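You operate a simulated robot arm through the tools that you are given. There is no shell and no other tool. Be economical: measure what you need, move in short steps, check, and stop when the job is done.

The job below is to be done with a simulated two-armed robot. You get a single attempt, and the scene is never put back.

Task
Put the blue sensor and the green air card in the green carry tray.

Only the result counts: the job must be done as asked and must still hold three seconds after the hand-in. Knocking over, shifting, dropping, spilling or breaking anything else fails it.

Robot
Two 7-joint arms with two-finger parallel grippers on one trunk, on a base that drives. Base frame: it is fixed to the floor where the robot stands at the start and does not move with it; the origin is under the middle of the robot, x ahead of it, y to its left, z up. Units: m, rad, N and s.
The left shoulder is at the start at [0.07, 0.133, 1.176], the right one opposite. With the tool pointing down near the work surface each hand reaches from about 0.1 to 0.62 m from the robot's upright axis, wherever it stands, measured 20 degrees to its own side. Places, roughly: green air card [-4, 4.25, 0.75]; green carry tray [-10.5, -3.5, 0.75]. Payload 1.57 kg a hand.
Tool frame (each hand has its own): the origin (TCP) lies between the finger pads and is the grasp point; the fingertips stand 0.03 m ahead of it; z points along the fingers, y is the line along which they close. Largest opening 0.08 m; finger width 0.017, thickness 0.012; the body of the gripper, 0.04 by 0.082 m, starts 0.08 m behind the TCP.
Orientation is that of the tool frame in the base frame, as [roll, pitch, yaw] about the fixed x, y, z axes, in that order (R = Rz(yaw) Ry(pitch) Rx(roll)). With the fingers straight down and closing along the base's y, the tool's x points along the base's -x, its y along +y and its z along -z.

Tools
- The arms move only by the tool move_arm. It takes "left_commands", "right_commands" or both (then of equal length, played together; a hand with none holds still); each is a list of rows, each a list of 7 numbers: the shift along the tool's x, y, z in m, then the turn, a rotation vector about the tool's x, y, z in rad, then the gripper command, from -1 (fully open) to 1 (shut), values between in proportion. In form: [[dx, dy, dz, rx, ry, rz, hand], ...]. A call has 1 to 20 rows; each row shifts and turns the commanded pose from where the row before left it, along the tool's axes as they then stand. Rows are played at 5 a second. More than 0.05 m and 0.15 rad between two rows, or a gripper value outside its range, and nothing of the call is played. Where a pose cannot be reached the arm comes as near as it can. A force on the tool above 40 N (or 10 N above the force at the start of the call, whichever is more), or a blocked arm, ends the call early, and 0.2 s more pass. The fingers move at their own pace (about 0.153 m/s each) and stop on an object; they squeeze with about 42 N. The grip force told is the motor's: it shows also when the fingers shut on nothing. Time passes only in rows, and 0.2 s behind the last, so rows that do not move let the fingers close. The reply holds the time, the measured pose of the TCP, the force on the tool along the base axes, the opening and the grip force, in the units named above and with some noise, with the torque about the TCP (base axes, N m) and any sound that the robot's microphone picked up.
- Cameras (640 x 400 px; columns grow to the right, rows downward): "scene" is now at [0.1227, -0.0392, 1.3946]; the picture's right is [-0.47, -0.88, 0.00], its down [-0.59, 0.31, -0.75] and it looks along [0.66, -0.35, -0.66] (base axes); focal length 282 px, centre (320, 200). "left" rides on the left gripper at [0.072, 0.007, -0.122] in its tool frame; the picture's right is [-0.09, 1.00, 0.00], its down [-0.84, -0.08, -0.54] and it looks along [-0.54, -0.05, 0.84] (tool axes); focal length 238 px, centre (320, 200). "right" rides on the right gripper at [0.072, -0.007, -0.122] in its tool frame; the picture's right is [0.09, 1.00, 0.00], its down [-0.84, 0.08, -0.54] and it looks along [-0.54, 0.05, 0.84] (tool axes); focal length 238 px, centre (320, 200). There is no depth. A picture from a camera that has moved, and an enlarged one, comes with that camera's place and axes in the base frame and with its lens.
- grab_frame(camera): a new picture of that camera. It takes no simulated time.
- slide_trunk(by): slides the trunk up (or, below 0, down) by that many m; the arms and the scene camera ride with it, the base frame stays. It gives what a move gives, with no picture.
- steer(legs): drives the robot by 1 to 6 legs, each [ahead, left, turn to the left] in m, m and rad, along the robot's own axes; the way and the turn of a leg run together, so that a leg with both is an arc; at most 1.5 m and 3.142 rad a leg. The arms and the cameras ride along, it lands a little off, and it stops where it bumps. It gives what a move gives.
- head_to(pan, tilt): turns the head with the scene camera to pan (to the left, within 1.501 rad either way) and tilt (down, from -0.506 to 1.204), counted from straight ahead of the robot. It gives what a move gives.
- inspect(camera, box): a new picture of the part [left, top, right, bottom] of that camera's present view, enlarged. It takes no simulated time.
- finish_job(): hands the job in; it is judged then, once.

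Go step by step. Nothing tells you exact positions but the pictures and the camera data: compare them with the known pose of the tool, close in by small moves and look again before you grip or let go. The budget is 120 turns and 92 pictures, counting those below and the enlarged ones. Unless the task says otherwise, let go and move clear before handing in, and close with one line.

The tools are called after "Emit:" by a JSON object that holds its "method" and its "body". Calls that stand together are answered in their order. move_arm: Moves the arms, as the interface text tells. Its arguments: {"type":"object","properties":{"left_commands":{"type":"array","items":{"type":"array","items":{"type":"number"}}},"right_commands":{"type":"array","items":{"type":"array","items":{"type":"number"}}}},"required":[]} The other tools are called the same way: slide_trunk (by) slides the trunk up or down; steer (legs) drives the base; head_to (pan, tilt) turns the head that bears the scene camera; grab_frame (camera) takes a picture; inspect (camera, box) takes an enlarged picture of a part of a camera's view; finish_job () hands the job in.

At the start:

```text
t: 0.0
left_position: [0.4479, -0.0017, 1.1645]
left_tcp_rot: [3.141, 0.0, -3.139]
left_contact_force: [-0.1, 0.1, -0.3]
left_moment: [-0.03, 0.04, -0.02]
left_gripper_width: 0.0798
left_gripper_force: 0.0
right_position: [0.3471, -0.2867, 1.1521]
right_tcp_rot: [-3.142, -0.001, -3.14]
right_contact_force: [0.1, -0.1, -0.8]
right_moment: [0.0, -0.01, 0.01]
right_gripper_width: 0.08
right_gripper_force: 0.1
trunk travel left (down, up): [-0.75, 0.19]
robot x, y, heading: [0.003, 0.0012, -0.003]
head pan, tilt: [-0.489, 0.726]
```

scene: 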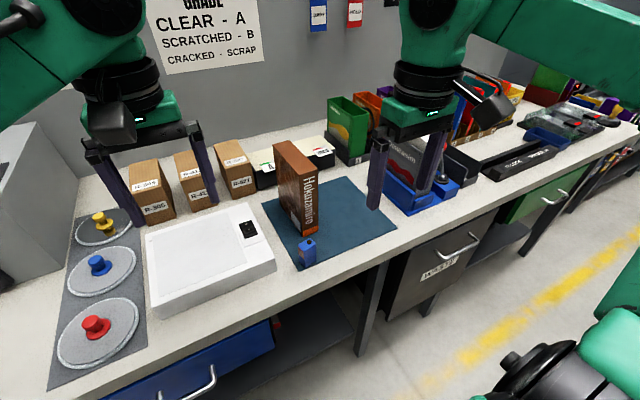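
right: 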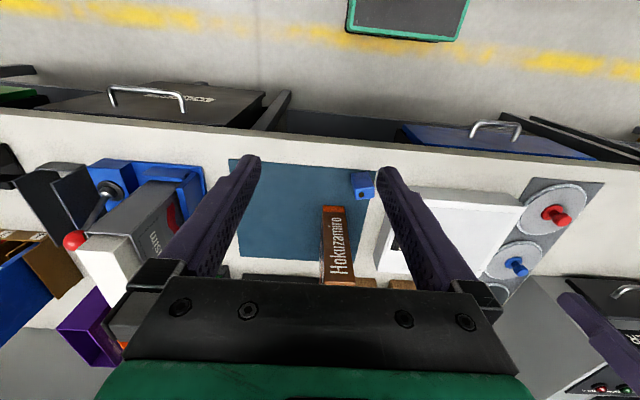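
left: 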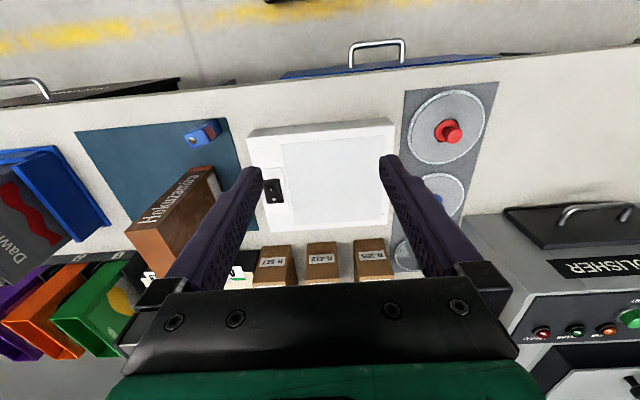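

I see a bench with a blue mat, a tall book-like box and a small blue object at about [0.58, -0.24]. I'll look closer to decide whether that is the sensor.

Emit:
{"method": "inspect", "body": {"camera": "scene", "box": [240, 130, 400, 280]}}

Emit:
{"method": "inspect", "body": {"camera": "right", "box": [220, 140, 420, 265]}}

```text
2.67 times, centred on (320, 205) of scene
camera zoom: at [0.1227, -0.0392, 1.3946], right [-0.47, -0.88, 0.0], down [-0.59, 0.31, -0.75], along [0.66, -0.35, -0.66], focal length 751 px, centre (320, 187)
```

zoom: 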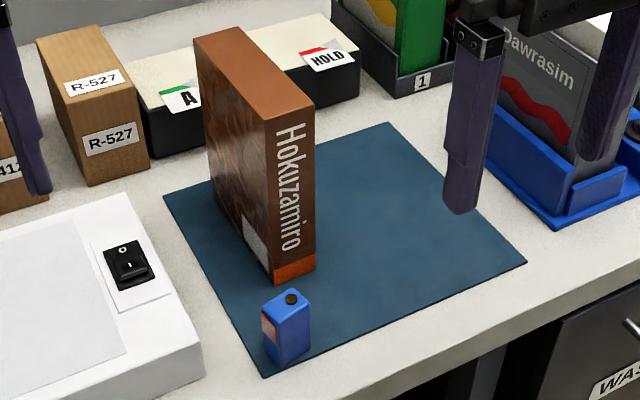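

```text
3.20 times, centred on (320, 202) of right
camera zoom: at [0.2751, -0.293, 1.2741], right [-0.09, 1.0, 0.0], down [0.84, 0.08, 0.54], along [0.54, 0.05, -0.84], focal length 763 px, centre (320, 192)
```

zoom: 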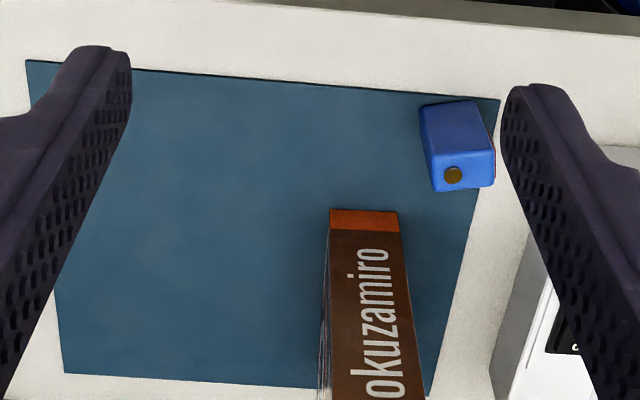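

The small blue box on the mat is the likely sensor; I'll check the rest of the bench for other blue candidates and get a view of surroundings.

Emit:
{"method": "inspect", "body": {"camera": "scene", "box": [380, 60, 640, 222]}}

Emit:
{"method": "inspect", "body": {"camera": "scene", "box": [240, 0, 420, 60]}}

```text
2.46 times, centred on (510, 141) of scene
camera zoom: at [0.1227, -0.0392, 1.3946], right [-0.47, -0.88, 0.0], down [-0.59, 0.31, -0.75], along [0.66, -0.35, -0.66], focal length 694 px, centre (-148, 345)
```

zoom: 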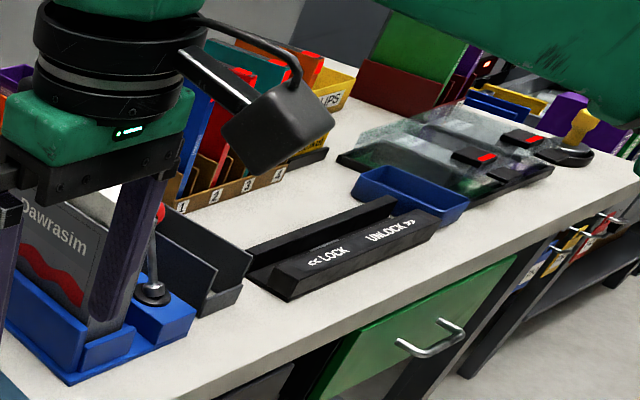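

```text
3.56 times, centred on (330, 30) of scene
camera zoom: at [0.1227, -0.0392, 1.3946], right [-0.47, -0.88, 0.0], down [-0.59, 0.31, -0.75], along [0.66, -0.35, -0.66], focal length 1002 px, centre (284, 804)
```

zoom: 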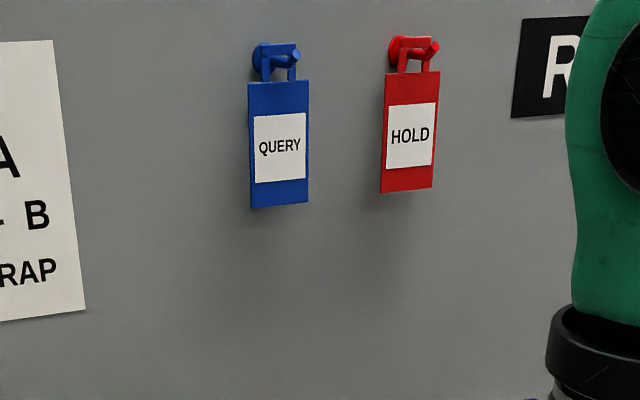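

The sensor stands about [0.56, -0.233], roughly 0.04 square and 0.075 tall, with the book about 8 cm behind it. I move the right hand above it at a safe height and look again.

Emit:
{"method": "move_arm", "body": {"right_commands": [[-0.035, 0.009, 0.02, 0, 0, 0, -1], [-0.035, 0.009, 0.02, 0, 0, 0, -1], [-0.035, 0.009, 0.02, 0, 0, 0, -1], [-0.035, 0.009, 0.02, 0, 0, 0, -1], [-0.035, 0.009, 0.02, 0, 0, 0, -1], [-0.035, 0.009, 0.02, 0, 0, 0, -1]]}}

Emit:
{"method": "grab_frame", "body": {"camera": "right"}}

Emit:
{"method": "grab_frame", "body": {"camera": "scene"}}

```text
t: 1.4
left_position: [0.4505, -0.0023, 1.1637]
left_tcp_rot: [-3.141, -0.001, -3.138]
left_contact_force: [1.1, -0.2, -0.2]
left_moment: [0.01, -0.02, 0.01]
left_gripper_width: 0.0802
left_gripper_force: 0.1
right_position: [0.5566, -0.2332, 1.0289]
right_tcp_rot: [3.14, 0.0, 3.141]
right_contact_force: [0.3, 0.7, -0.3]
right_moment: [0.01, 0.03, 0.0]
right_gripper_width: 0.0799
right_gripper_force: 0.1
trunk travel left (down, up): [-0.75, 0.19]
robot x, y, heading: [-0.0013, 0.0014, 0.002]
head pan, tilt: [-0.489, 0.726]
```

```text
84 pictures are left
camera right: at [0.4858, -0.24, 1.1519], right [-0.09, 1.0, 0.0], down [0.84, 0.08, 0.54], along [0.54, 0.05, -0.84], focal length 238 px, centre (320, 200)
```

right: 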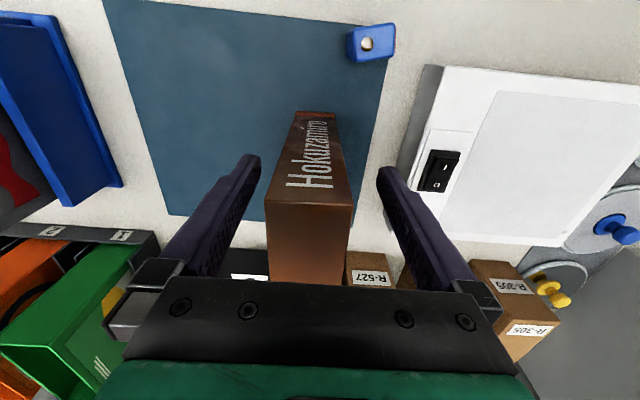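

```text
83 pictures are left
camera scene: at [0.1257, -0.0395, 1.3943], right [-0.47, -0.88, 0.0], down [-0.59, 0.31, -0.75], along [0.66, -0.35, -0.67], focal length 282 px, centre (320, 200)
```

scene: 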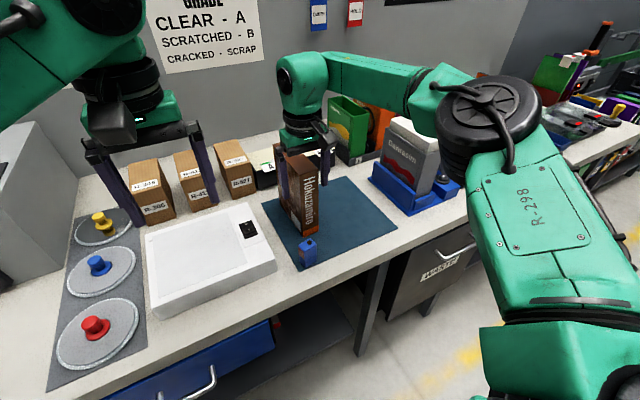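

Triangulating the two wrist views shows the bench is higher than I assumed (~0.855), so the fingers now straddle the book and the sensor top is near [0.478, -0.197, 0.90]. I back straight up out of the book, move back toward the sensor, and look again.

Emit:
{"method": "move_arm", "body": {"right_commands": [[0, 0, -0.03, 0, 0, 0, -1], [0, 0, -0.03, 0, 0, 0, -1], [0, 0, -0.03, 0, 0, 0, -1], [0.04, 0.015, 0, 0, 0, 0, -1], [0.04, 0.015, 0, 0, 0, 0, -1], [0.04, 0.005, 0, 0, 0, 0, -1], [0.03, 0.0, 0, 0, 0, 0, -1], [0, 0, 0, 0, 0, 0, -1]]}}

Emit:
{"method": "grab_frame", "body": {"camera": "right"}}

Emit:
{"method": "grab_frame", "body": {"camera": "scene"}}

```text
t: 3.2
left_position: [0.4499, -0.0011, 1.1638]
left_tcp_rot: [3.141, 0.0, -3.14]
left_contact_force: [0.4, 0.0, 0.3]
left_moment: [0.0, 0.03, 0.01]
left_gripper_width: 0.0798
left_gripper_force: 0.0
right_position: [0.3951, -0.1998, 1.1187]
right_tcp_rot: [-3.14, -0.002, 3.14]
right_contact_force: [-0.2, 0.7, -0.5]
right_moment: [0.02, 0.02, -0.01]
right_gripper_width: 0.0801
right_gripper_force: 0.1
right hand out of reach, approached as far as the arm can: row 2, 3
trunk travel left (down, up): [-0.75, 0.19]
robot x, y, heading: [-0.0004, -0.002, -0.003]
head pan, tilt: [-0.489, 0.726]
```

```text
82 pictures are left
camera right: at [0.3245, -0.2065, 1.2411], right [-0.09, 1.0, 0.0], down [0.84, 0.08, 0.54], along [0.54, 0.05, -0.84], focal length 238 px, centre (320, 200)
```

right: 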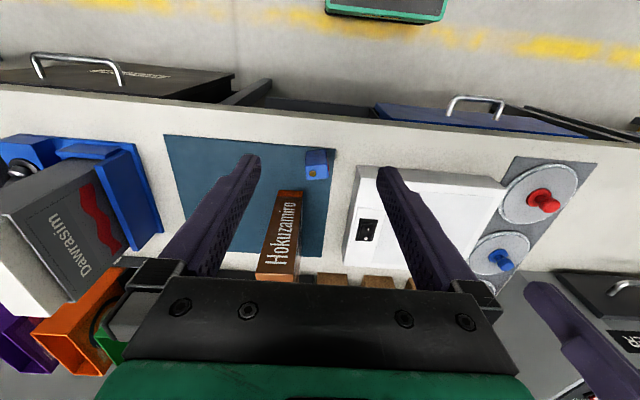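

```text
81 pictures are left
camera scene: at [0.1236, -0.0389, 1.3945], right [-0.47, -0.88, 0.0], down [-0.59, 0.31, -0.75], along [0.66, -0.35, -0.66], focal length 282 px, centre (320, 200)
```

scene: 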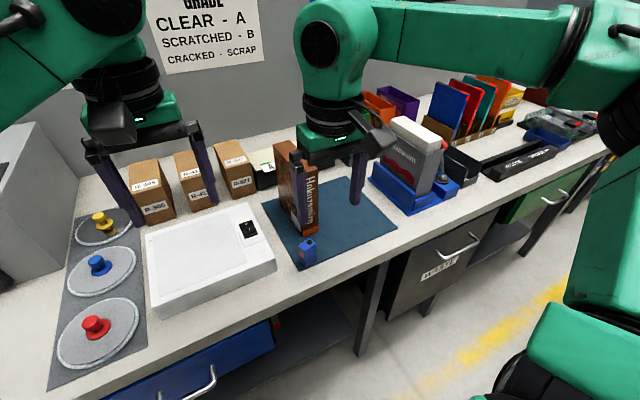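

The book is untouched and the sensor re-triangulates to about [0.479, -0.198], top near z 0.92. I go above it, staying clear of the book, and look closely.

Emit:
{"method": "move_arm", "body": {"right_commands": [[-0.028, 0, 0.02, 0, 0, 0, -1], [-0.028, 0, 0.02, 0, 0, 0, -1], [-0.026, 0, 0.02, 0, 0, 0, -1], [0, 0, 0.02, 0, 0, 0, -1], [0, 0, 0, 0, 0, 0, -1]]}}

Emit:
{"method": "grab_frame", "body": {"camera": "right"}}

Emit:
{"method": "inspect", "body": {"camera": "scene", "box": [240, 130, 400, 280]}}

```text
t: 4.4
left_position: [0.4477, -0.0014, 1.1643]
left_tcp_rot: [3.14, -0.001, -3.14]
left_contact_force: [0.4, 0.3, -0.6]
left_moment: [-0.02, 0.02, -0.04]
left_gripper_width: 0.0801
left_gripper_force: 0.0
right_position: [0.4777, -0.2025, 1.0382]
right_tcp_rot: [-3.141, 0.0, -3.141]
right_contact_force: [0.3, -0.2, 0.8]
right_moment: [0.0, 0.04, -0.02]
right_gripper_width: 0.0799
right_gripper_force: 0.0
trunk travel left (down, up): [-0.75, 0.19]
robot x, y, heading: [-0.0005, 0.0015, -0.002]
head pan, tilt: [-0.489, 0.726]
```

```text
80 pictures are left
camera right: at [0.4061, -0.2074, 1.1615], right [-0.09, 1.0, 0.0], down [0.84, 0.08, 0.54], along [0.54, 0.05, -0.84], focal length 238 px, centre (320, 200)
```

right: 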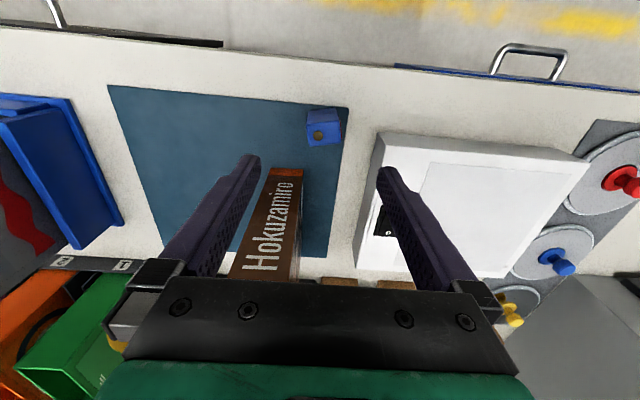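

```text
2.67 times, centred on (320, 205) of scene
camera zoom: at [0.1226, -0.0391, 1.3946], right [-0.47, -0.88, 0.0], down [-0.59, 0.31, -0.75], along [0.66, -0.35, -0.66], focal length 751 px, centre (320, 187)
```

zoom: 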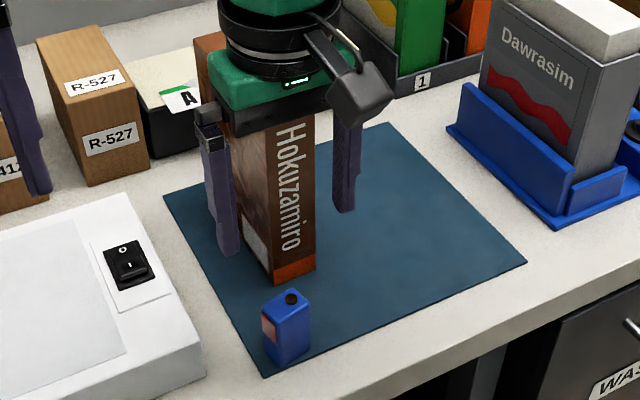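

The estimate holds: sensor near [0.482, -0.200], top z≈0.925, bench ≈0.855. I zoom in to get its yaw.

Emit:
{"method": "inspect", "body": {"camera": "right", "box": [280, 90, 360, 160]}}

```text
5.71 times, centred on (320, 125) of right
camera zoom: at [0.4061, -0.2074, 1.1615], right [-0.09, 1.0, 0.0], down [0.84, 0.08, 0.54], along [0.54, 0.05, -0.84], focal length 1362 px, centre (320, 629)
```

zoom: 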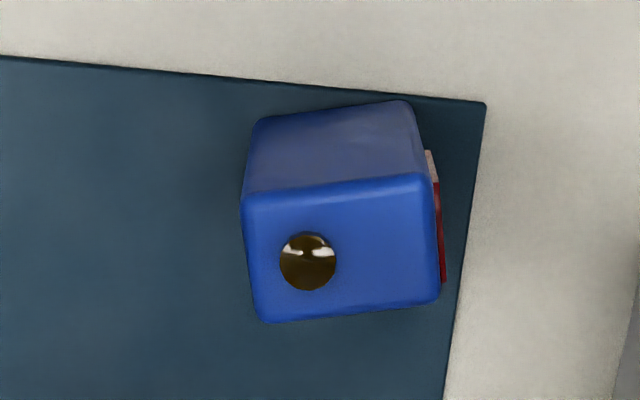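

The sensor top is about 32 x 21 mm, centred at [0.479, -0.197], turned about 0.19 rad counter-clockwise. I align yaw, descend to just above it and check.

Emit:
{"method": "move_arm", "body": {"right_commands": [[-0.001, 0.003, 0, 0, 0, -0.1, -1], [0, 0.003, 0, 0, 0, -0.09, -1], [0, 0, 0.025, 0, 0, 0, -1], [0, 0, 0.025, 0, 0, 0, -1], [0, 0, 0.022, 0, 0, 0, -1], [0, 0, 0, 0, 0, 0, -1]]}}

Emit:
{"method": "grab_frame", "body": {"camera": "right"}}

Emit:
{"method": "inspect", "body": {"camera": "scene", "box": [240, 130, 400, 280]}}

```text
t: 5.8
left_position: [0.4481, -0.0024, 1.1642]
left_tcp_rot: [3.141, 0.0, -3.14]
left_contact_force: [-0.1, -0.1, -0.5]
left_moment: [-0.02, 0.02, 0.01]
left_gripper_width: 0.0799
left_gripper_force: 0.1
right_position: [0.4784, -0.1951, 0.9679]
right_tcp_rot: [-3.142, -0.001, -2.954]
right_contact_force: [0.4, -0.1, -0.2]
right_moment: [0.0, -0.02, 0.0]
right_gripper_width: 0.0801
right_gripper_force: 0.1
trunk travel left (down, up): [-0.75, 0.19]
robot x, y, heading: [-0.002, -0.0035, 0.007]
head pan, tilt: [-0.489, 0.726]
```

```text
77 pictures are left
camera right: at [0.409, -0.214, 1.0897], right [-0.28, 0.96, 0.0], down [0.81, 0.23, 0.54], along [0.52, 0.15, -0.84], focal length 238 px, centre (320, 200)
```

right: 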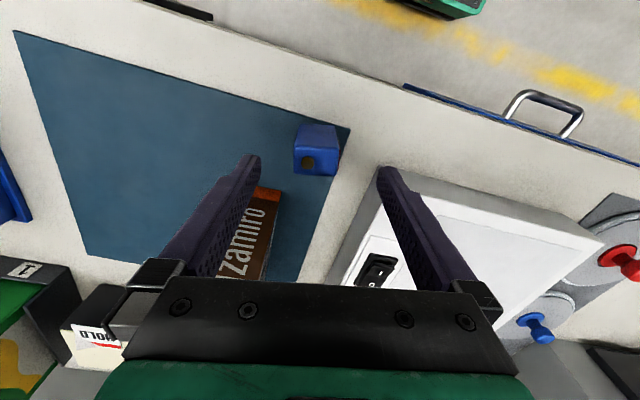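

```text
2.67 times, centred on (320, 205) of scene
camera zoom: at [0.1226, -0.0392, 1.3946], right [-0.47, -0.88, 0.0], down [-0.59, 0.31, -0.75], along [0.66, -0.35, -0.66], focal length 751 px, centre (320, 187)
```

zoom: 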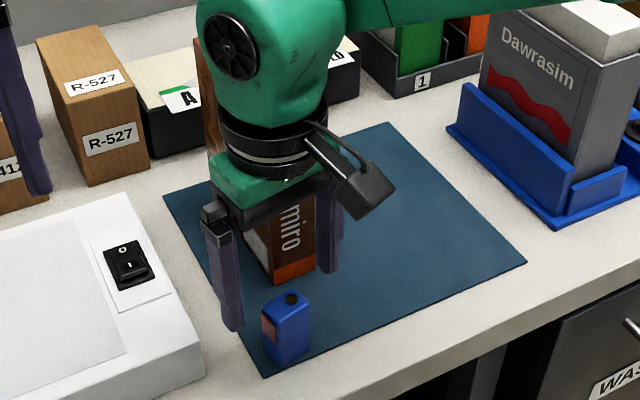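

The fingers straddle the sensor and agree with the projection. I descend to z≈0.90 and close.

Emit:
{"method": "move_arm", "body": {"right_commands": [[0.003, 0, 0.02, 0, 0, 0, -1], [0, 0, 0.02, 0, 0, 0, -1], [0, 0, 0.015, 0, 0, 0, -1], [0, 0, 0.012, 0, 0, 0, -1], [0, 0, 0, 0, 0, 0, -1]]}}

Emit:
{"method": "grab_frame", "body": {"camera": "right"}}

Emit:
{"method": "inspect", "body": {"camera": "scene", "box": [240, 130, 400, 280]}}

```text
t: 7.0
left_position: [0.4484, -0.002, 1.1645]
left_tcp_rot: [-3.141, 0.001, -3.141]
left_contact_force: [0.0, 0.0, -0.6]
left_moment: [-0.02, 0.0, -0.02]
left_gripper_width: 0.0799
left_gripper_force: 0.1
right_position: [0.4753, -0.1946, 0.8997]
right_tcp_rot: [3.141, 0.002, -2.954]
right_contact_force: [-0.2, -0.4, -0.2]
right_moment: [0.01, 0.0, -0.04]
right_gripper_width: 0.08
right_gripper_force: 0.1
trunk travel left (down, up): [-0.75, 0.19]
robot x, y, heading: [0.0001, 0.0017, -0.002]
head pan, tilt: [-0.489, 0.726]
```

```text
75 pictures are left
camera right: at [0.4062, -0.2149, 1.0226], right [-0.28, 0.96, 0.0], down [0.81, 0.23, 0.54], along [0.52, 0.15, -0.84], focal length 238 px, centre (320, 200)
```

right: 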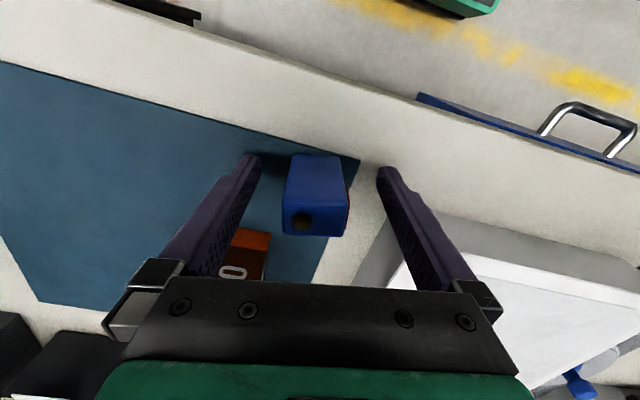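

```text
2.67 times, centred on (320, 205) of scene
camera zoom: at [0.1226, -0.0391, 1.3946], right [-0.47, -0.88, 0.0], down [-0.59, 0.31, -0.75], along [0.66, -0.35, -0.66], focal length 751 px, centre (320, 187)
```

zoom: 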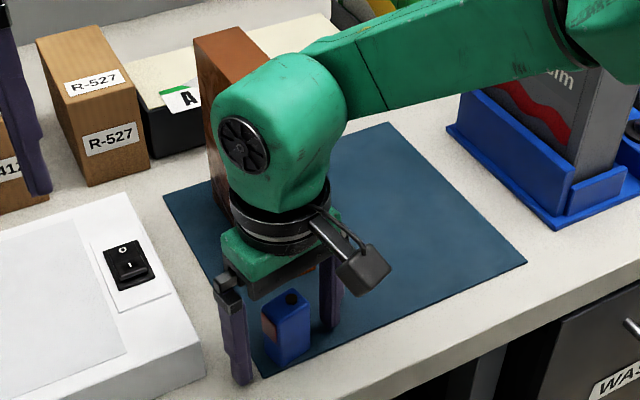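

The sensor sits between the fingers, aligned. I close, then lift a little.

Emit:
{"method": "move_arm", "body": {"right_commands": [[0, 0, 0, 0, 0, 0, 1], [0, 0, 0, 0, 0, 0, 1], [0, 0, 0, 0, 0, 0, 1], [0, 0, -0.02, 0, 0, 0, 1], [0, 0, -0.03, 0, 0, 0, 1]]}}

Emit:
{"method": "grab_frame", "body": {"camera": "right"}}

```text
t: 8.2
left_position: [0.4479, -0.0009, 1.1657]
left_tcp_rot: [-3.141, 0.001, -3.14]
left_contact_force: [-0.2, 0.2, 0.3]
left_moment: [0.02, -0.03, 0.02]
left_gripper_width: 0.08
left_gripper_force: 0.0
right_position: [0.4751, -0.1947, 0.9519]
right_tcp_rot: [3.14, 0.0, -2.955]
right_contact_force: [0.0, -0.4, -0.1]
right_moment: [-0.02, -0.01, 0.02]
right_gripper_width: 0.0334
right_gripper_force: 41.5
trunk travel left (down, up): [-0.75, 0.19]
robot x, y, heading: [0.0021, 0.0028, -0.005]
head pan, tilt: [-0.489, 0.726]
```

```text
73 pictures are left
camera right: at [0.4063, -0.2143, 1.0736], right [-0.28, 0.96, 0.0], down [0.81, 0.23, 0.54], along [0.52, 0.15, -0.84], focal length 238 px, centre (320, 200)
```

right: 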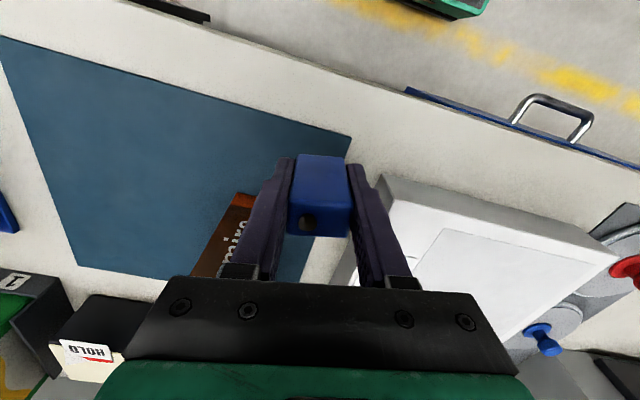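

The sensor is gripped (33 mm) and lifted. I raise it and draw both arms in for driving.

Emit:
{"method": "move_arm", "body": {"right_commands": [[0, 0, -0.04, 0, 0, 0, 1], [0, 0, -0.04, 0, 0, 0, 1], [0, 0, -0.04, 0, 0, 0, 1], [0, 0, -0.03, 0, 0, 0, 1], [0.04, 0, 0, 0, 0, 0.1, 1], [0.04, -0.02, 0, 0, 0, 0.09, 1], [0.04, -0.02, 0, 0, 0, 0, 1], [0.03, -0.02, 0, 0, 0, 0, 1]], "left_commands": [[0, 0, 0, 0, 0, 0, -1], [0, 0, 0, 0, 0, 0, -1], [0, 0, 0, 0, 0, 0, -1], [0, 0, 0, 0, 0, 0, -1], [0.04, 0.03, 0, 0, 0, 0, -1], [0.04, 0.04, 0, 0, 0, 0, -1], [0.04, 0.04, 0, 0, 0, 0, -1], [0.03, 0.04, 0, 0, 0, 0, -1]]}}

Emit:
{"method": "head_to", "body": {"pan": 1.5, "tilt": 0.1}}

Emit:
{"method": "grab_frame", "body": {"camera": "scene"}}

```text
refused: row 6 steps farther than a row can; nothing moved
```

```text
t: 10.1
left_position: [0.448, -0.0014, 1.165]
left_tcp_rot: [-3.142, -0.001, -3.141]
left_contact_force: [0.0, -0.5, 0.6]
left_moment: [0.0, 0.01, 0.03]
left_gripper_width: 0.08
left_gripper_force: 0.1
right_position: [0.4761, -0.1949, 0.951]
right_tcp_rot: [-3.141, 0.001, -2.952]
right_contact_force: [0.6, 0.3, -0.4]
right_moment: [-0.01, -0.04, 0.0]
right_gripper_width: 0.0332
right_gripper_force: 41.2
trunk travel left (down, up): [-0.75, 0.19]
robot x, y, heading: [-0.0001, 0.002, -0.002]
head pan, tilt: [1.499, 0.099]
```

```text
72 pictures are left
camera scene: at [0.0555, 0.092, 1.4515], right [1.0, -0.07, 0.0], down [-0.01, -0.1, -0.99], along [0.07, 0.99, -0.1], focal length 282 px, centre (320, 200)
```

scene: 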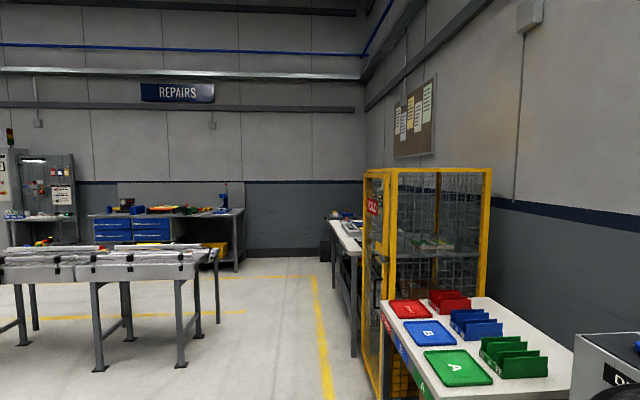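

The retract rows were slightly too long; I redo them shorter, then look over the room.

Emit:
{"method": "move_arm", "body": {"right_commands": [[0, 0, -0.04, 0, 0, 0, 1], [0, 0, -0.04, 0, 0, 0, 1], [0, 0, -0.04, 0, 0, 0, 1], [0, 0, -0.03, 0, 0, 0, 1], [0.04, 0, 0, 0, 0, 0.1, 1], [0.04, -0.02, 0, 0, 0, 0.09, 1], [0.04, -0.02, 0, 0, 0, 0, 1], [0.03, -0.02, 0, 0, 0, 0, 1]], "left_commands": [[0, 0, 0, 0, 0, 0, -1], [0, 0, 0, 0, 0, 0, -1], [0, 0, 0, 0, 0, 0, -1], [0, 0, 0, 0, 0, 0, -1], [0.03, 0.03, 0, 0, 0, 0, -1], [0.03, 0.03, 0, 0, 0, 0, -1], [0.03, 0.03, 0, 0, 0, 0, -1], [0.03, 0.03, 0, 0, 0, 0, -1]]}}

Emit:
{"method": "grab_frame", "body": {"camera": "right"}}

```text
t: 11.9
left_position: [0.3244, 0.1185, 1.1656]
left_tcp_rot: [3.142, 0.004, -3.14]
left_contact_force: [-0.5, 0.0, 1.8]
left_moment: [0.0, -0.02, -0.01]
left_gripper_width: 0.0801
left_gripper_force: 0.0
right_position: [0.3251, -0.2648, 1.1022]
right_tcp_rot: [3.141, 0.005, -3.141]
right_contact_force: [-0.3, 0.4, -0.1]
right_moment: [0.03, -0.07, 0.01]
right_gripper_width: 0.0337
right_gripper_force: 41.4
trunk travel left (down, up): [-0.75, 0.19]
robot x, y, heading: [-0.0022, 0.0018, -0.002]
head pan, tilt: [1.499, 0.099]
```

```text
71 pictures are left
camera right: at [0.253, -0.2714, 1.2236], right [-0.09, 1.0, 0.0], down [0.84, 0.08, 0.54], along [0.54, 0.05, -0.84], focal length 238 px, centre (320, 200)
```

right: 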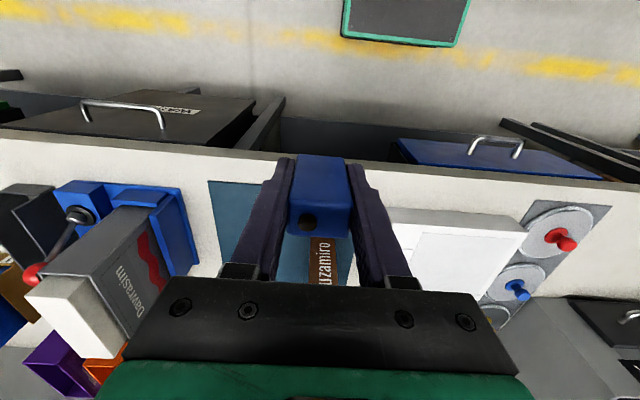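

Sensor held firmly. I back away from the bench, turn left toward the card's direction and look around.

Emit:
{"method": "steer", "body": {"legs": [[-0.7, 0, 0], [0, 0, 2.33]]}}

Emit:
{"method": "head_to", "body": {"pan": 0, "tilt": 0.25}}

Emit:
{"method": "grab_frame", "body": {"camera": "scene"}}

```text
t: 21.3
left_position: [-1.0158, 0.156, 1.1645]
left_tcp_rot: [-3.14, 0.0, -0.812]
left_contact_force: [-0.6, 0.2, -0.2]
left_moment: [-0.05, 0.06, -0.02]
left_gripper_width: 0.0799
left_gripper_force: 0.0
right_position: [-0.738, 0.4197, 1.1004]
right_tcp_rot: [3.141, 0.001, -0.814]
right_contact_force: [1.3, 1.4, -0.7]
right_moment: [0.04, 0.03, -0.02]
right_gripper_width: 0.0332
right_gripper_force: 41.4
trunk travel left (down, up): [-0.75, 0.19]
robot x, y, heading: [-0.7061, 0.0014, 2.337]
head pan, tilt: [1.499, 0.099]
```

```text
t: 22.9
left_position: [-1.0153, 0.1556, 1.1646]
left_tcp_rot: [-3.141, 0.0, -0.811]
left_contact_force: [0.1, -0.4, -0.2]
left_moment: [0.01, 0.0, 0.0]
left_gripper_width: 0.0801
left_gripper_force: 0.1
right_position: [-0.7365, 0.4208, 1.1007]
right_tcp_rot: [3.141, 0.0, -0.813]
right_contact_force: [0.2, -0.1, 0.2]
right_moment: [0.01, -0.01, 0.0]
right_gripper_width: 0.0331
right_gripper_force: 41.2
trunk travel left (down, up): [-0.75, 0.19]
robot x, y, heading: [-0.7031, 0.002, 2.333]
head pan, tilt: [0.0, 0.25]
```

```text
70 pictures are left
camera scene: at [-0.8043, 0.1043, 1.4376], right [0.73, 0.69, 0.0], down [0.17, -0.18, -0.97], along [-0.67, 0.7, -0.25], focal length 282 px, centre (320, 200)
```

scene: 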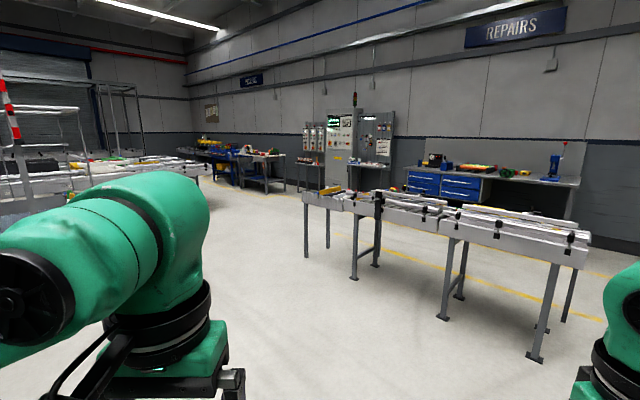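

A conveyor stands at y≈2.1–2.5 (x −3…−0.8); the card location projects onto the machine with shelves around column 350. I zoom there.

Emit:
{"method": "inspect", "body": {"camera": "scene", "box": [280, 90, 440, 200]}}

```text
3.64 times, centred on (360, 145) of scene
camera zoom: at [-0.8043, 0.1043, 1.4376], right [0.73, 0.69, 0.0], down [0.17, -0.18, -0.97], along [-0.67, 0.7, -0.25], focal length 1025 px, centre (174, 400)
```

zoom: 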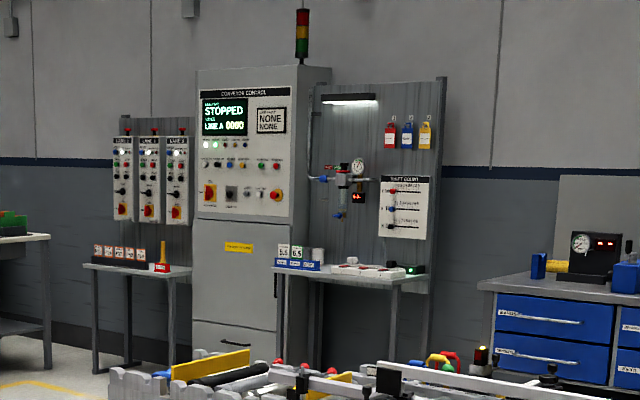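

The target is the shelf right of the control cabinet, holding a small blue rack of cards. I drive around the conveyor's far-left end through the gap at x≈-4.1, ending facing the shelf at about 2 m.

Emit:
{"method": "steer", "body": {"legs": [[0, 0, 0.52], [1.5, 0, 0], [1.5, 0, 0], [0.54, 0, 0], [0, 0, -1.285], [1.2, 0, 0]]}}

Emit:
{"method": "grab_frame", "body": {"camera": "scene"}}

```text
t: 50.4
left_position: [-4.2, 2.5438, 1.165]
left_tcp_rot: [-3.14, -0.001, -1.561]
left_contact_force: [0.1, -0.4, -0.5]
left_moment: [-0.03, 0.01, -0.01]
left_gripper_width: 0.0801
left_gripper_force: 0.1
right_position: [-3.816, 2.5494, 1.1001]
right_tcp_rot: [-3.141, -0.002, -1.562]
right_contact_force: [0.4, 1.0, -0.3]
right_moment: [-0.02, 0.0, 0.02]
right_gripper_width: 0.0331
right_gripper_force: 41.3
trunk travel left (down, up): [-0.75, 0.19]
robot x, y, heading: [-4.0795, 2.2161, 1.582]
head pan, tilt: [0.0, 0.25]
```

```text
68 pictures are left
camera scene: at [-4.0819, 2.362, 1.4377], right [1.0, 0.01, 0.0], down [0.0, -0.25, -0.97], along [-0.01, 0.97, -0.25], focal length 282 px, centre (320, 200)
```

scene: 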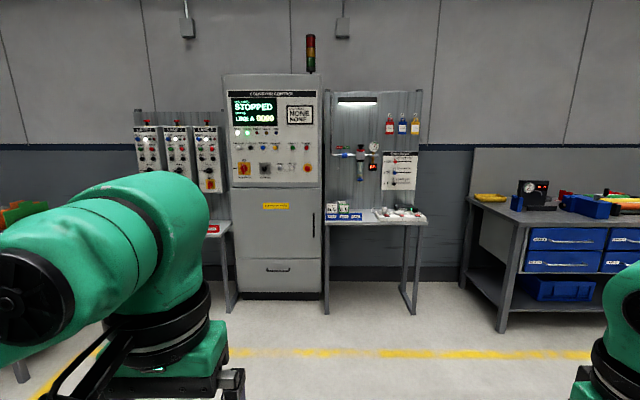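

Emit:
{"method": "inspect", "body": {"camera": "scene", "box": [310, 180, 440, 260]}}

```text
4.92 times, centred on (375, 220) of scene
camera zoom: at [-4.0819, 2.362, 1.4377], right [1.0, 0.01, 0.0], down [0.0, -0.25, -0.97], along [-0.01, 0.97, -0.25], focal length 1387 px, centre (49, 102)
```

zoom: 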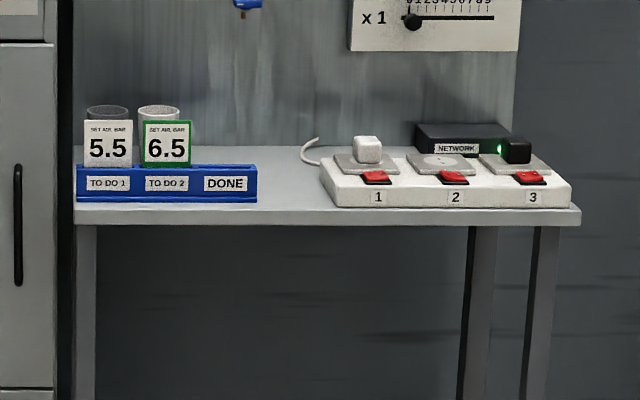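

The green-bordered "6.5" card stands in the "TO DO 2" slot of a blue rack, with a similar grey card beside it. I approach in a first step, shifting right so the left hand faces it.

Emit:
{"method": "steer", "body": {"legs": [[1.05, -0.3, 0]]}}

Emit:
{"method": "head_to", "body": {"pan": 0.25, "tilt": 0.6}}

Emit:
{"method": "grab_frame", "body": {"camera": "scene"}}

Emit:
{"method": "grab_frame", "body": {"camera": "left"}}

```text
t: 56.0
left_position: [-3.9063, 3.5959, 1.1642]
left_tcp_rot: [3.141, 0.002, -1.569]
left_contact_force: [0.5, -0.5, 0.3]
left_moment: [0.02, -0.01, -0.02]
left_gripper_width: 0.0802
left_gripper_force: 0.0
right_position: [-3.521, 3.597, 1.1018]
right_tcp_rot: [3.14, -0.001, -1.57]
right_contact_force: [-0.3, 0.3, -0.1]
right_moment: [0.04, -0.01, 0.08]
right_gripper_width: 0.0332
right_gripper_force: 41.1
trunk travel left (down, up): [-0.75, 0.19]
robot x, y, heading: [-3.7885, 3.2708, 1.576]
head pan, tilt: [0.0, 0.25]
```

```text
t: 56.8
left_position: [-3.9059, 3.5963, 1.1649]
left_tcp_rot: [-3.14, 0.0, -1.566]
left_contact_force: [0.3, -0.2, 1.2]
left_moment: [-0.01, -0.01, 0.02]
left_gripper_width: 0.0798
left_gripper_force: 0.2
right_position: [-3.5211, 3.5978, 1.1014]
right_tcp_rot: [3.14, 0.002, -1.569]
right_contact_force: [0.2, -0.3, -1.1]
right_moment: [-0.02, -0.01, 0.0]
right_gripper_width: 0.0331
right_gripper_force: 41.7
trunk travel left (down, up): [-0.75, 0.19]
robot x, y, heading: [-3.7866, 3.2681, 1.577]
head pan, tilt: [0.25, 0.6]
```

```text
66 pictures are left
camera scene: at [-3.8105, 3.4045, 1.4055], right [0.97, 0.25, 0.0], down [0.14, -0.55, -0.83], along [-0.21, 0.8, -0.56], focal length 282 px, centre (320, 200)
```

scene: 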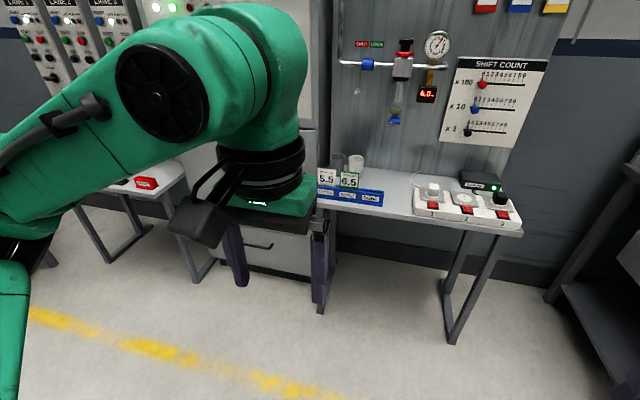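

```text
65 pictures are left
camera left: at [-3.9131, 3.5229, 1.2847], right [-1.0, 0.09, 0.0], down [0.07, 0.84, 0.54], along [0.05, 0.54, -0.84], focal length 238 px, centre (320, 200)
```

left: 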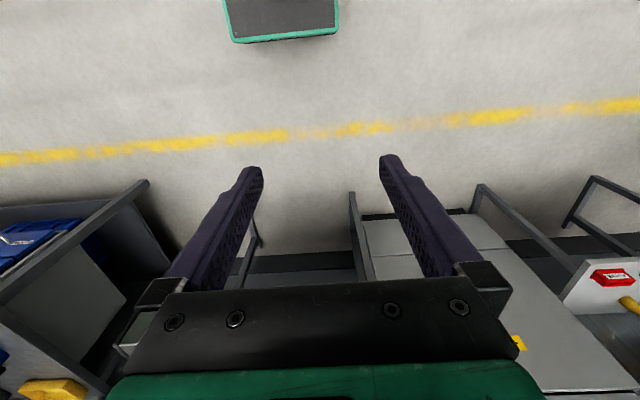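

Triangulation puts the green card at about [-3.935, 4.31, 0.877], cabinet front at y≈4.29 left of x≈-4.08. I drive 0.5 m closer and look at the rack from above.

Emit:
{"method": "steer", "body": {"legs": [[0.5, 0, 0]]}}

Emit:
{"method": "grab_frame", "body": {"camera": "scene"}}

Emit:
{"method": "grab_frame", "body": {"camera": "left"}}

```text
t: 59.7
left_position: [-3.9092, 4.09, 1.1641]
left_tcp_rot: [3.141, 0.002, -1.565]
left_contact_force: [0.7, -0.9, 0.2]
left_moment: [-0.02, 0.02, -0.01]
left_gripper_width: 0.0799
left_gripper_force: 0.1
right_position: [-3.5237, 4.0924, 1.101]
right_tcp_rot: [-3.141, -0.002, -1.566]
right_contact_force: [0.4, -0.2, -0.8]
right_moment: [-0.01, 0.01, -0.01]
right_gripper_width: 0.0333
right_gripper_force: 41.2
trunk travel left (down, up): [-0.75, 0.19]
robot x, y, heading: [-3.7907, 3.7645, 1.576]
head pan, tilt: [0.25, 0.6]
```

```text
64 pictures are left
camera scene: at [-3.8132, 3.8986, 1.4055], right [0.97, 0.25, 0.0], down [0.14, -0.55, -0.83], along [-0.21, 0.8, -0.56], focal length 282 px, centre (320, 200)
```

scene: 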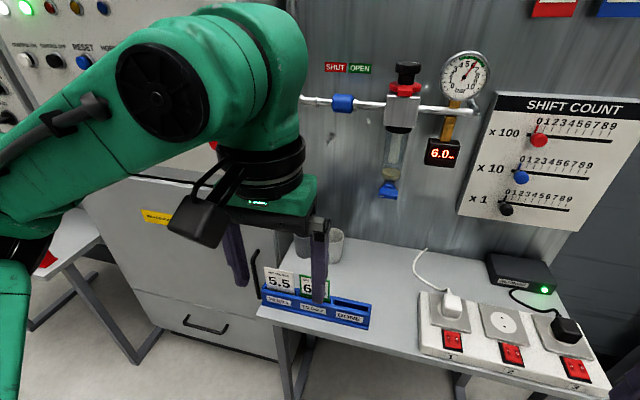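

```text
63 pictures are left
camera left: at [-3.9162, 4.0168, 1.285], right [-1.0, 0.08, 0.0], down [0.07, 0.84, 0.54], along [0.05, 0.54, -0.84], focal length 238 px, centre (320, 200)
```

left: 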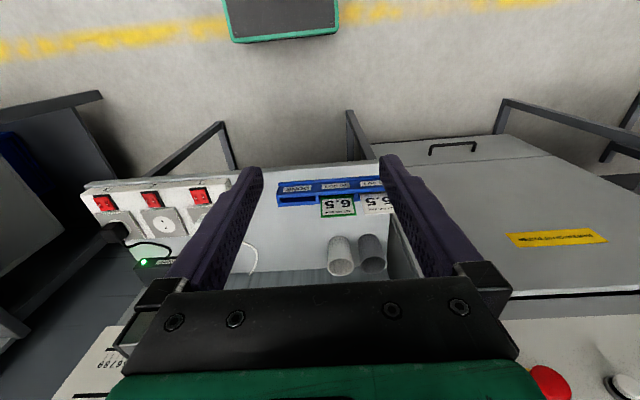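

Emit:
{"method": "inspect", "body": {"camera": "left", "box": [260, 160, 410, 280]}}

Emit:
{"method": "inspect", "body": {"camera": "scene", "box": [220, 220, 400, 340]}}

```text
3.33 times, centred on (335, 220) of left
camera zoom: at [-3.9162, 4.0168, 1.285], right [-1.0, 0.08, 0.0], down [0.07, 0.84, 0.54], along [0.05, 0.54, -0.84], focal length 794 px, centre (270, 133)
```

zoom: 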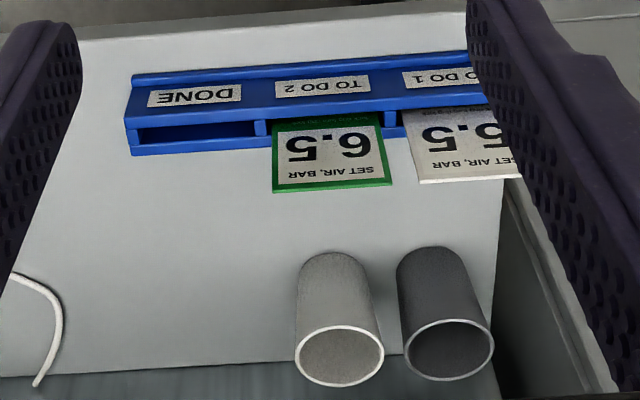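

```text
3.33 times, centred on (310, 280) of scene
camera zoom: at [-3.8132, 3.8986, 1.4055], right [0.97, 0.25, 0.0], down [0.14, -0.55, -0.83], along [-0.21, 0.8, -0.56], focal length 939 px, centre (353, -67)
```

zoom: 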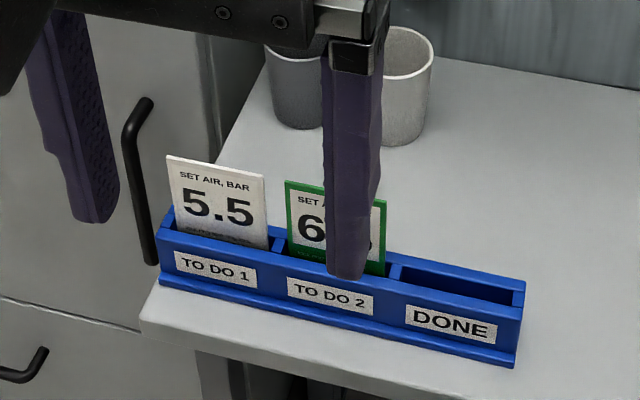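

The rack's card slots run along x, the card is upright at about x −3.927, y 4.289, top z≈0.92, and the cups are well behind. I turn the left hand 90° in place so the fingers close across the card's thickness.

Emit:
{"method": "move_arm", "body": {"left_commands": [[0, 0, 0, 0, 0, -0.1423, -1], [0, 0, 0, 0, 0, -0.1423, -1], [0, 0, 0, 0, 0, -0.1423, -1], [0, 0, 0, 0, 0, -0.1423, -1], [0, 0, 0, 0, 0, -0.1423, -1], [0, 0, 0, 0, 0, -0.1423, -1], [0, 0, 0, 0, 0, -0.1423, -1], [0, 0, 0, 0, 0, -0.1423, -1], [0, 0, 0, 0, 0, -0.1423, -1], [0, 0, 0, 0, 0, -0.1423, -1], [0, 0, 0, 0, 0, -0.1423, -1], [0, 0, 0, 0, 0, 0, -1]]}}

Emit:
{"method": "grab_frame", "body": {"camera": "scene"}}

```text
t: 62.3
left_position: [-3.9108, 4.0908, 1.1645]
left_tcp_rot: [3.141, 0.0, 0.005]
left_contact_force: [0.1, 0.2, -0.3]
left_moment: [-0.01, -0.04, -0.01]
left_gripper_width: 0.0799
left_gripper_force: 0.0
right_position: [-3.526, 4.094, 1.0994]
right_tcp_rot: [3.141, -0.002, -1.567]
right_contact_force: [-0.7, 0.4, -1.0]
right_moment: [0.01, 0.0, 0.0]
right_gripper_width: 0.0334
right_gripper_force: 41.5
trunk travel left (down, up): [-0.75, 0.19]
robot x, y, heading: [-3.7934, 3.7647, 1.571]
head pan, tilt: [0.25, 0.6]
```

```text
60 pictures are left
camera scene: at [-3.8132, 3.8998, 1.4054], right [0.97, 0.25, 0.0], down [0.14, -0.55, -0.82], along [-0.21, 0.8, -0.57], focal length 282 px, centre (320, 200)
```

scene: 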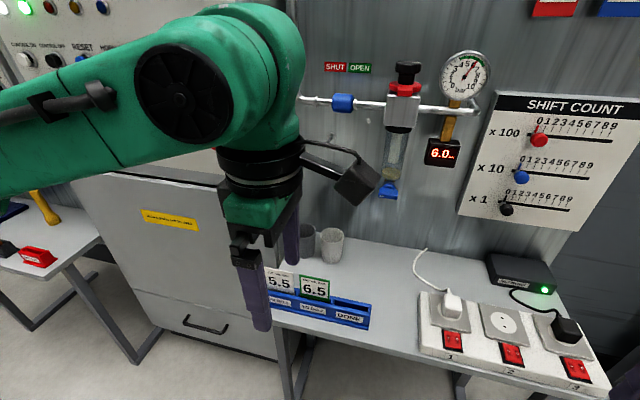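

The left forearm lies straight to the robot's left and would approach the cabinet front when I reach forward. I shift the robot right and turn it left a bit so the forearm trails away from the cabinet with a longer reach.

Emit:
{"method": "steer", "body": {"legs": [[0.015, -0.147, 0], [0, 0, 0.33]]}}

Emit:
{"method": "head_to", "body": {"pan": 0.0, "tilt": 0.75}}

Emit:
{"method": "grab_frame", "body": {"camera": "scene"}}

```text
t: 64.7
left_position: [-3.8616, 4.0505, 1.1638]
left_tcp_rot: [3.142, 0.001, 0.327]
left_contact_force: [0.6, -0.5, 0.5]
left_moment: [-0.02, -0.02, 0.01]
left_gripper_width: 0.08
left_gripper_force: 0.0
right_position: [-3.4992, 4.1766, 1.1005]
right_tcp_rot: [3.141, -0.001, -1.238]
right_contact_force: [-0.7, 0.1, -1.2]
right_moment: [-0.03, 0.04, 0.0]
right_gripper_width: 0.0332
right_gripper_force: 41.6
trunk travel left (down, up): [-0.75, 0.19]
robot x, y, heading: [-3.6454, 3.7807, 1.904]
head pan, tilt: [0.25, 0.6]
```

```text
t: 65.5
left_position: [-3.8616, 4.05, 1.1645]
left_tcp_rot: [3.141, 0.0, 0.328]
left_contact_force: [0.0, -0.5, 0.2]
left_moment: [0.02, 0.02, -0.02]
left_gripper_width: 0.0801
left_gripper_force: 0.0
right_position: [-3.4985, 4.1761, 1.1011]
right_tcp_rot: [3.14, 0.001, -1.238]
right_contact_force: [-0.2, 1.4, -0.7]
right_moment: [-0.01, -0.03, -0.01]
right_gripper_width: 0.0331
right_gripper_force: 41.3
trunk travel left (down, up): [-0.75, 0.19]
robot x, y, heading: [-3.6423, 3.7798, 1.906]
head pan, tilt: [0.0, 0.75]
```

```text
59 pictures are left
camera scene: at [-3.6878, 3.9057, 1.3925], right [0.94, 0.33, 0.0], down [0.22, -0.64, -0.73], along [-0.24, 0.69, -0.68], focal length 282 px, centre (320, 200)
```

scene: 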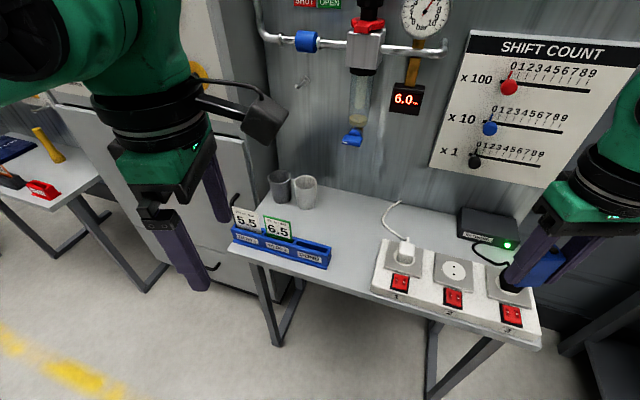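

Good view, with the forearm now trailing away from the cabinet. I turn the hand back to yaw 0 and move it above the card at a safe height.

Emit:
{"method": "move_arm", "body": {"left_commands": [[0, 0, 0, 0, 0, 0.109, -1], [0, 0, 0, 0, 0, 0.109, -1], [0, 0, 0, 0, 0, 0.11, -1], [-0.011, -0.04, 0, 0, 0, 0, -1], [-0.011, -0.04, 0, 0, 0, 0, -1], [-0.011, -0.04, 0, 0, 0, 0, -1], [-0.011, -0.04, 0, 0, 0, 0, -1], [-0.011, -0.04, 0, 0, 0, 0, -1], [-0.01, -0.039, 0, 0, 0, 0, -1], [0, 0, 0.03, 0, 0, 0, -1], [0, 0, 0.03, 0, 0, 0, -1], [0, 0, 0.03, 0, 0, 0, -1], [0, 0, 0, 0, 0, 0, -1]]}}

Emit:
{"method": "grab_frame", "body": {"camera": "scene"}}

Emit:
{"method": "grab_frame", "body": {"camera": "left"}}

```text
t: 68.3
left_position: [-3.9264, 4.2853, 1.0729]
left_tcp_rot: [-3.14, -0.003, -0.001]
left_contact_force: [-0.1, -0.6, -0.4]
left_moment: [0.02, -0.01, 0.01]
left_gripper_width: 0.0799
left_gripper_force: 0.0
left hand out of reach, approached as far as the arm can: row 9
right_position: [-3.4998, 4.1766, 1.1002]
right_tcp_rot: [3.141, -0.001, -1.239]
right_contact_force: [0.3, 0.2, -1.0]
right_moment: [0.02, -0.01, 0.01]
right_gripper_width: 0.0333
right_gripper_force: 41.2
trunk travel left (down, up): [-0.75, 0.19]
robot x, y, heading: [-3.6423, 3.7788, 1.906]
head pan, tilt: [0.0, 0.75]
```

```text
58 pictures are left
camera scene: at [-3.6881, 3.9052, 1.3926], right [0.94, 0.33, 0.0], down [0.22, -0.64, -0.73], along [-0.24, 0.69, -0.68], focal length 282 px, centre (320, 200)
```

scene: 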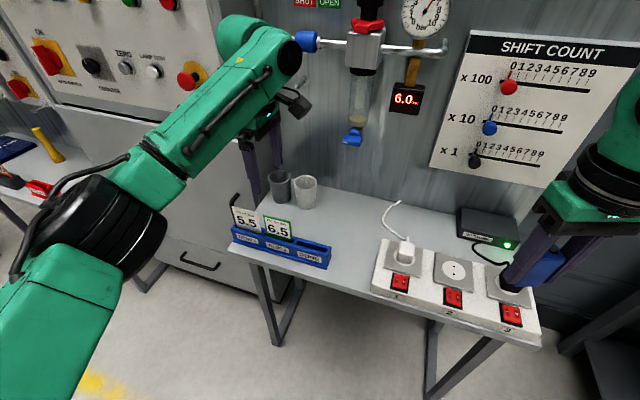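

```text
57 pictures are left
camera left: at [-3.855, 4.2786, 1.1928], right [-0.09, -1.0, 0.0], down [-0.84, 0.08, 0.54], along [-0.54, 0.05, -0.84], focal length 238 px, centre (320, 200)
```

left: 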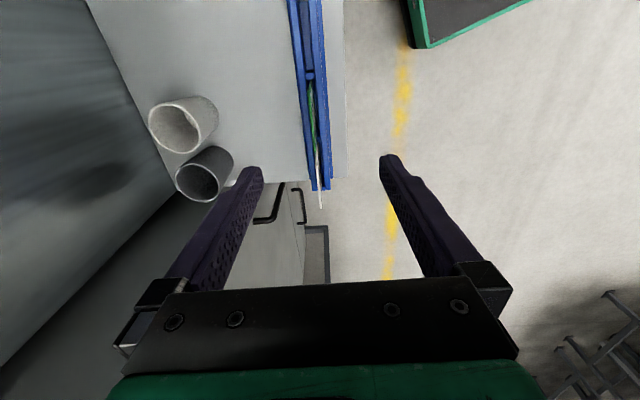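

The hand is above the rack and the card edge shows between the fingers. I zoom in to align.

Emit:
{"method": "inspect", "body": {"camera": "left", "box": [270, 50, 370, 220]}}

Emit:
{"method": "inspect", "body": {"camera": "scene", "box": [210, 160, 350, 280]}}

```text
2.35 times, centred on (320, 135) of left
camera zoom: at [-3.855, 4.2786, 1.1928], right [-0.09, -1.0, 0.0], down [-0.84, 0.08, 0.54], along [-0.54, 0.05, -0.84], focal length 561 px, centre (320, 353)
```

zoom: 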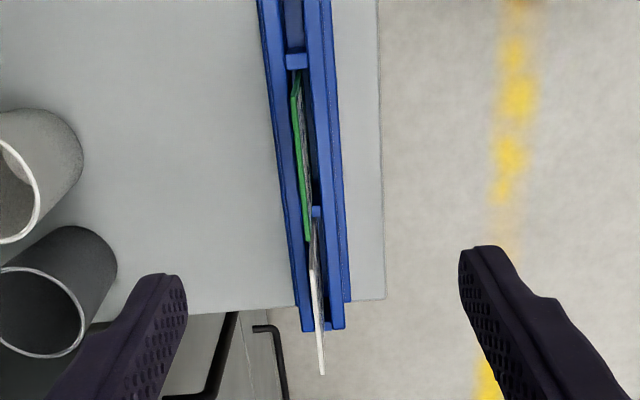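

```text
3.33 times, centred on (280, 220) of scene
camera zoom: at [-3.6881, 3.9052, 1.3926], right [0.94, 0.33, 0.0], down [0.22, -0.64, -0.73], along [-0.24, 0.69, -0.68], focal length 939 px, centre (453, 133)
```

zoom: 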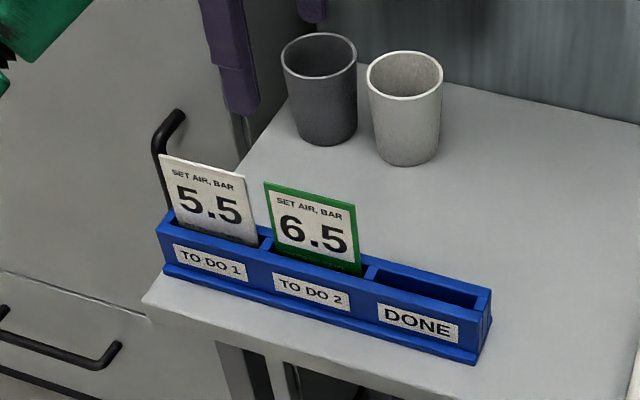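

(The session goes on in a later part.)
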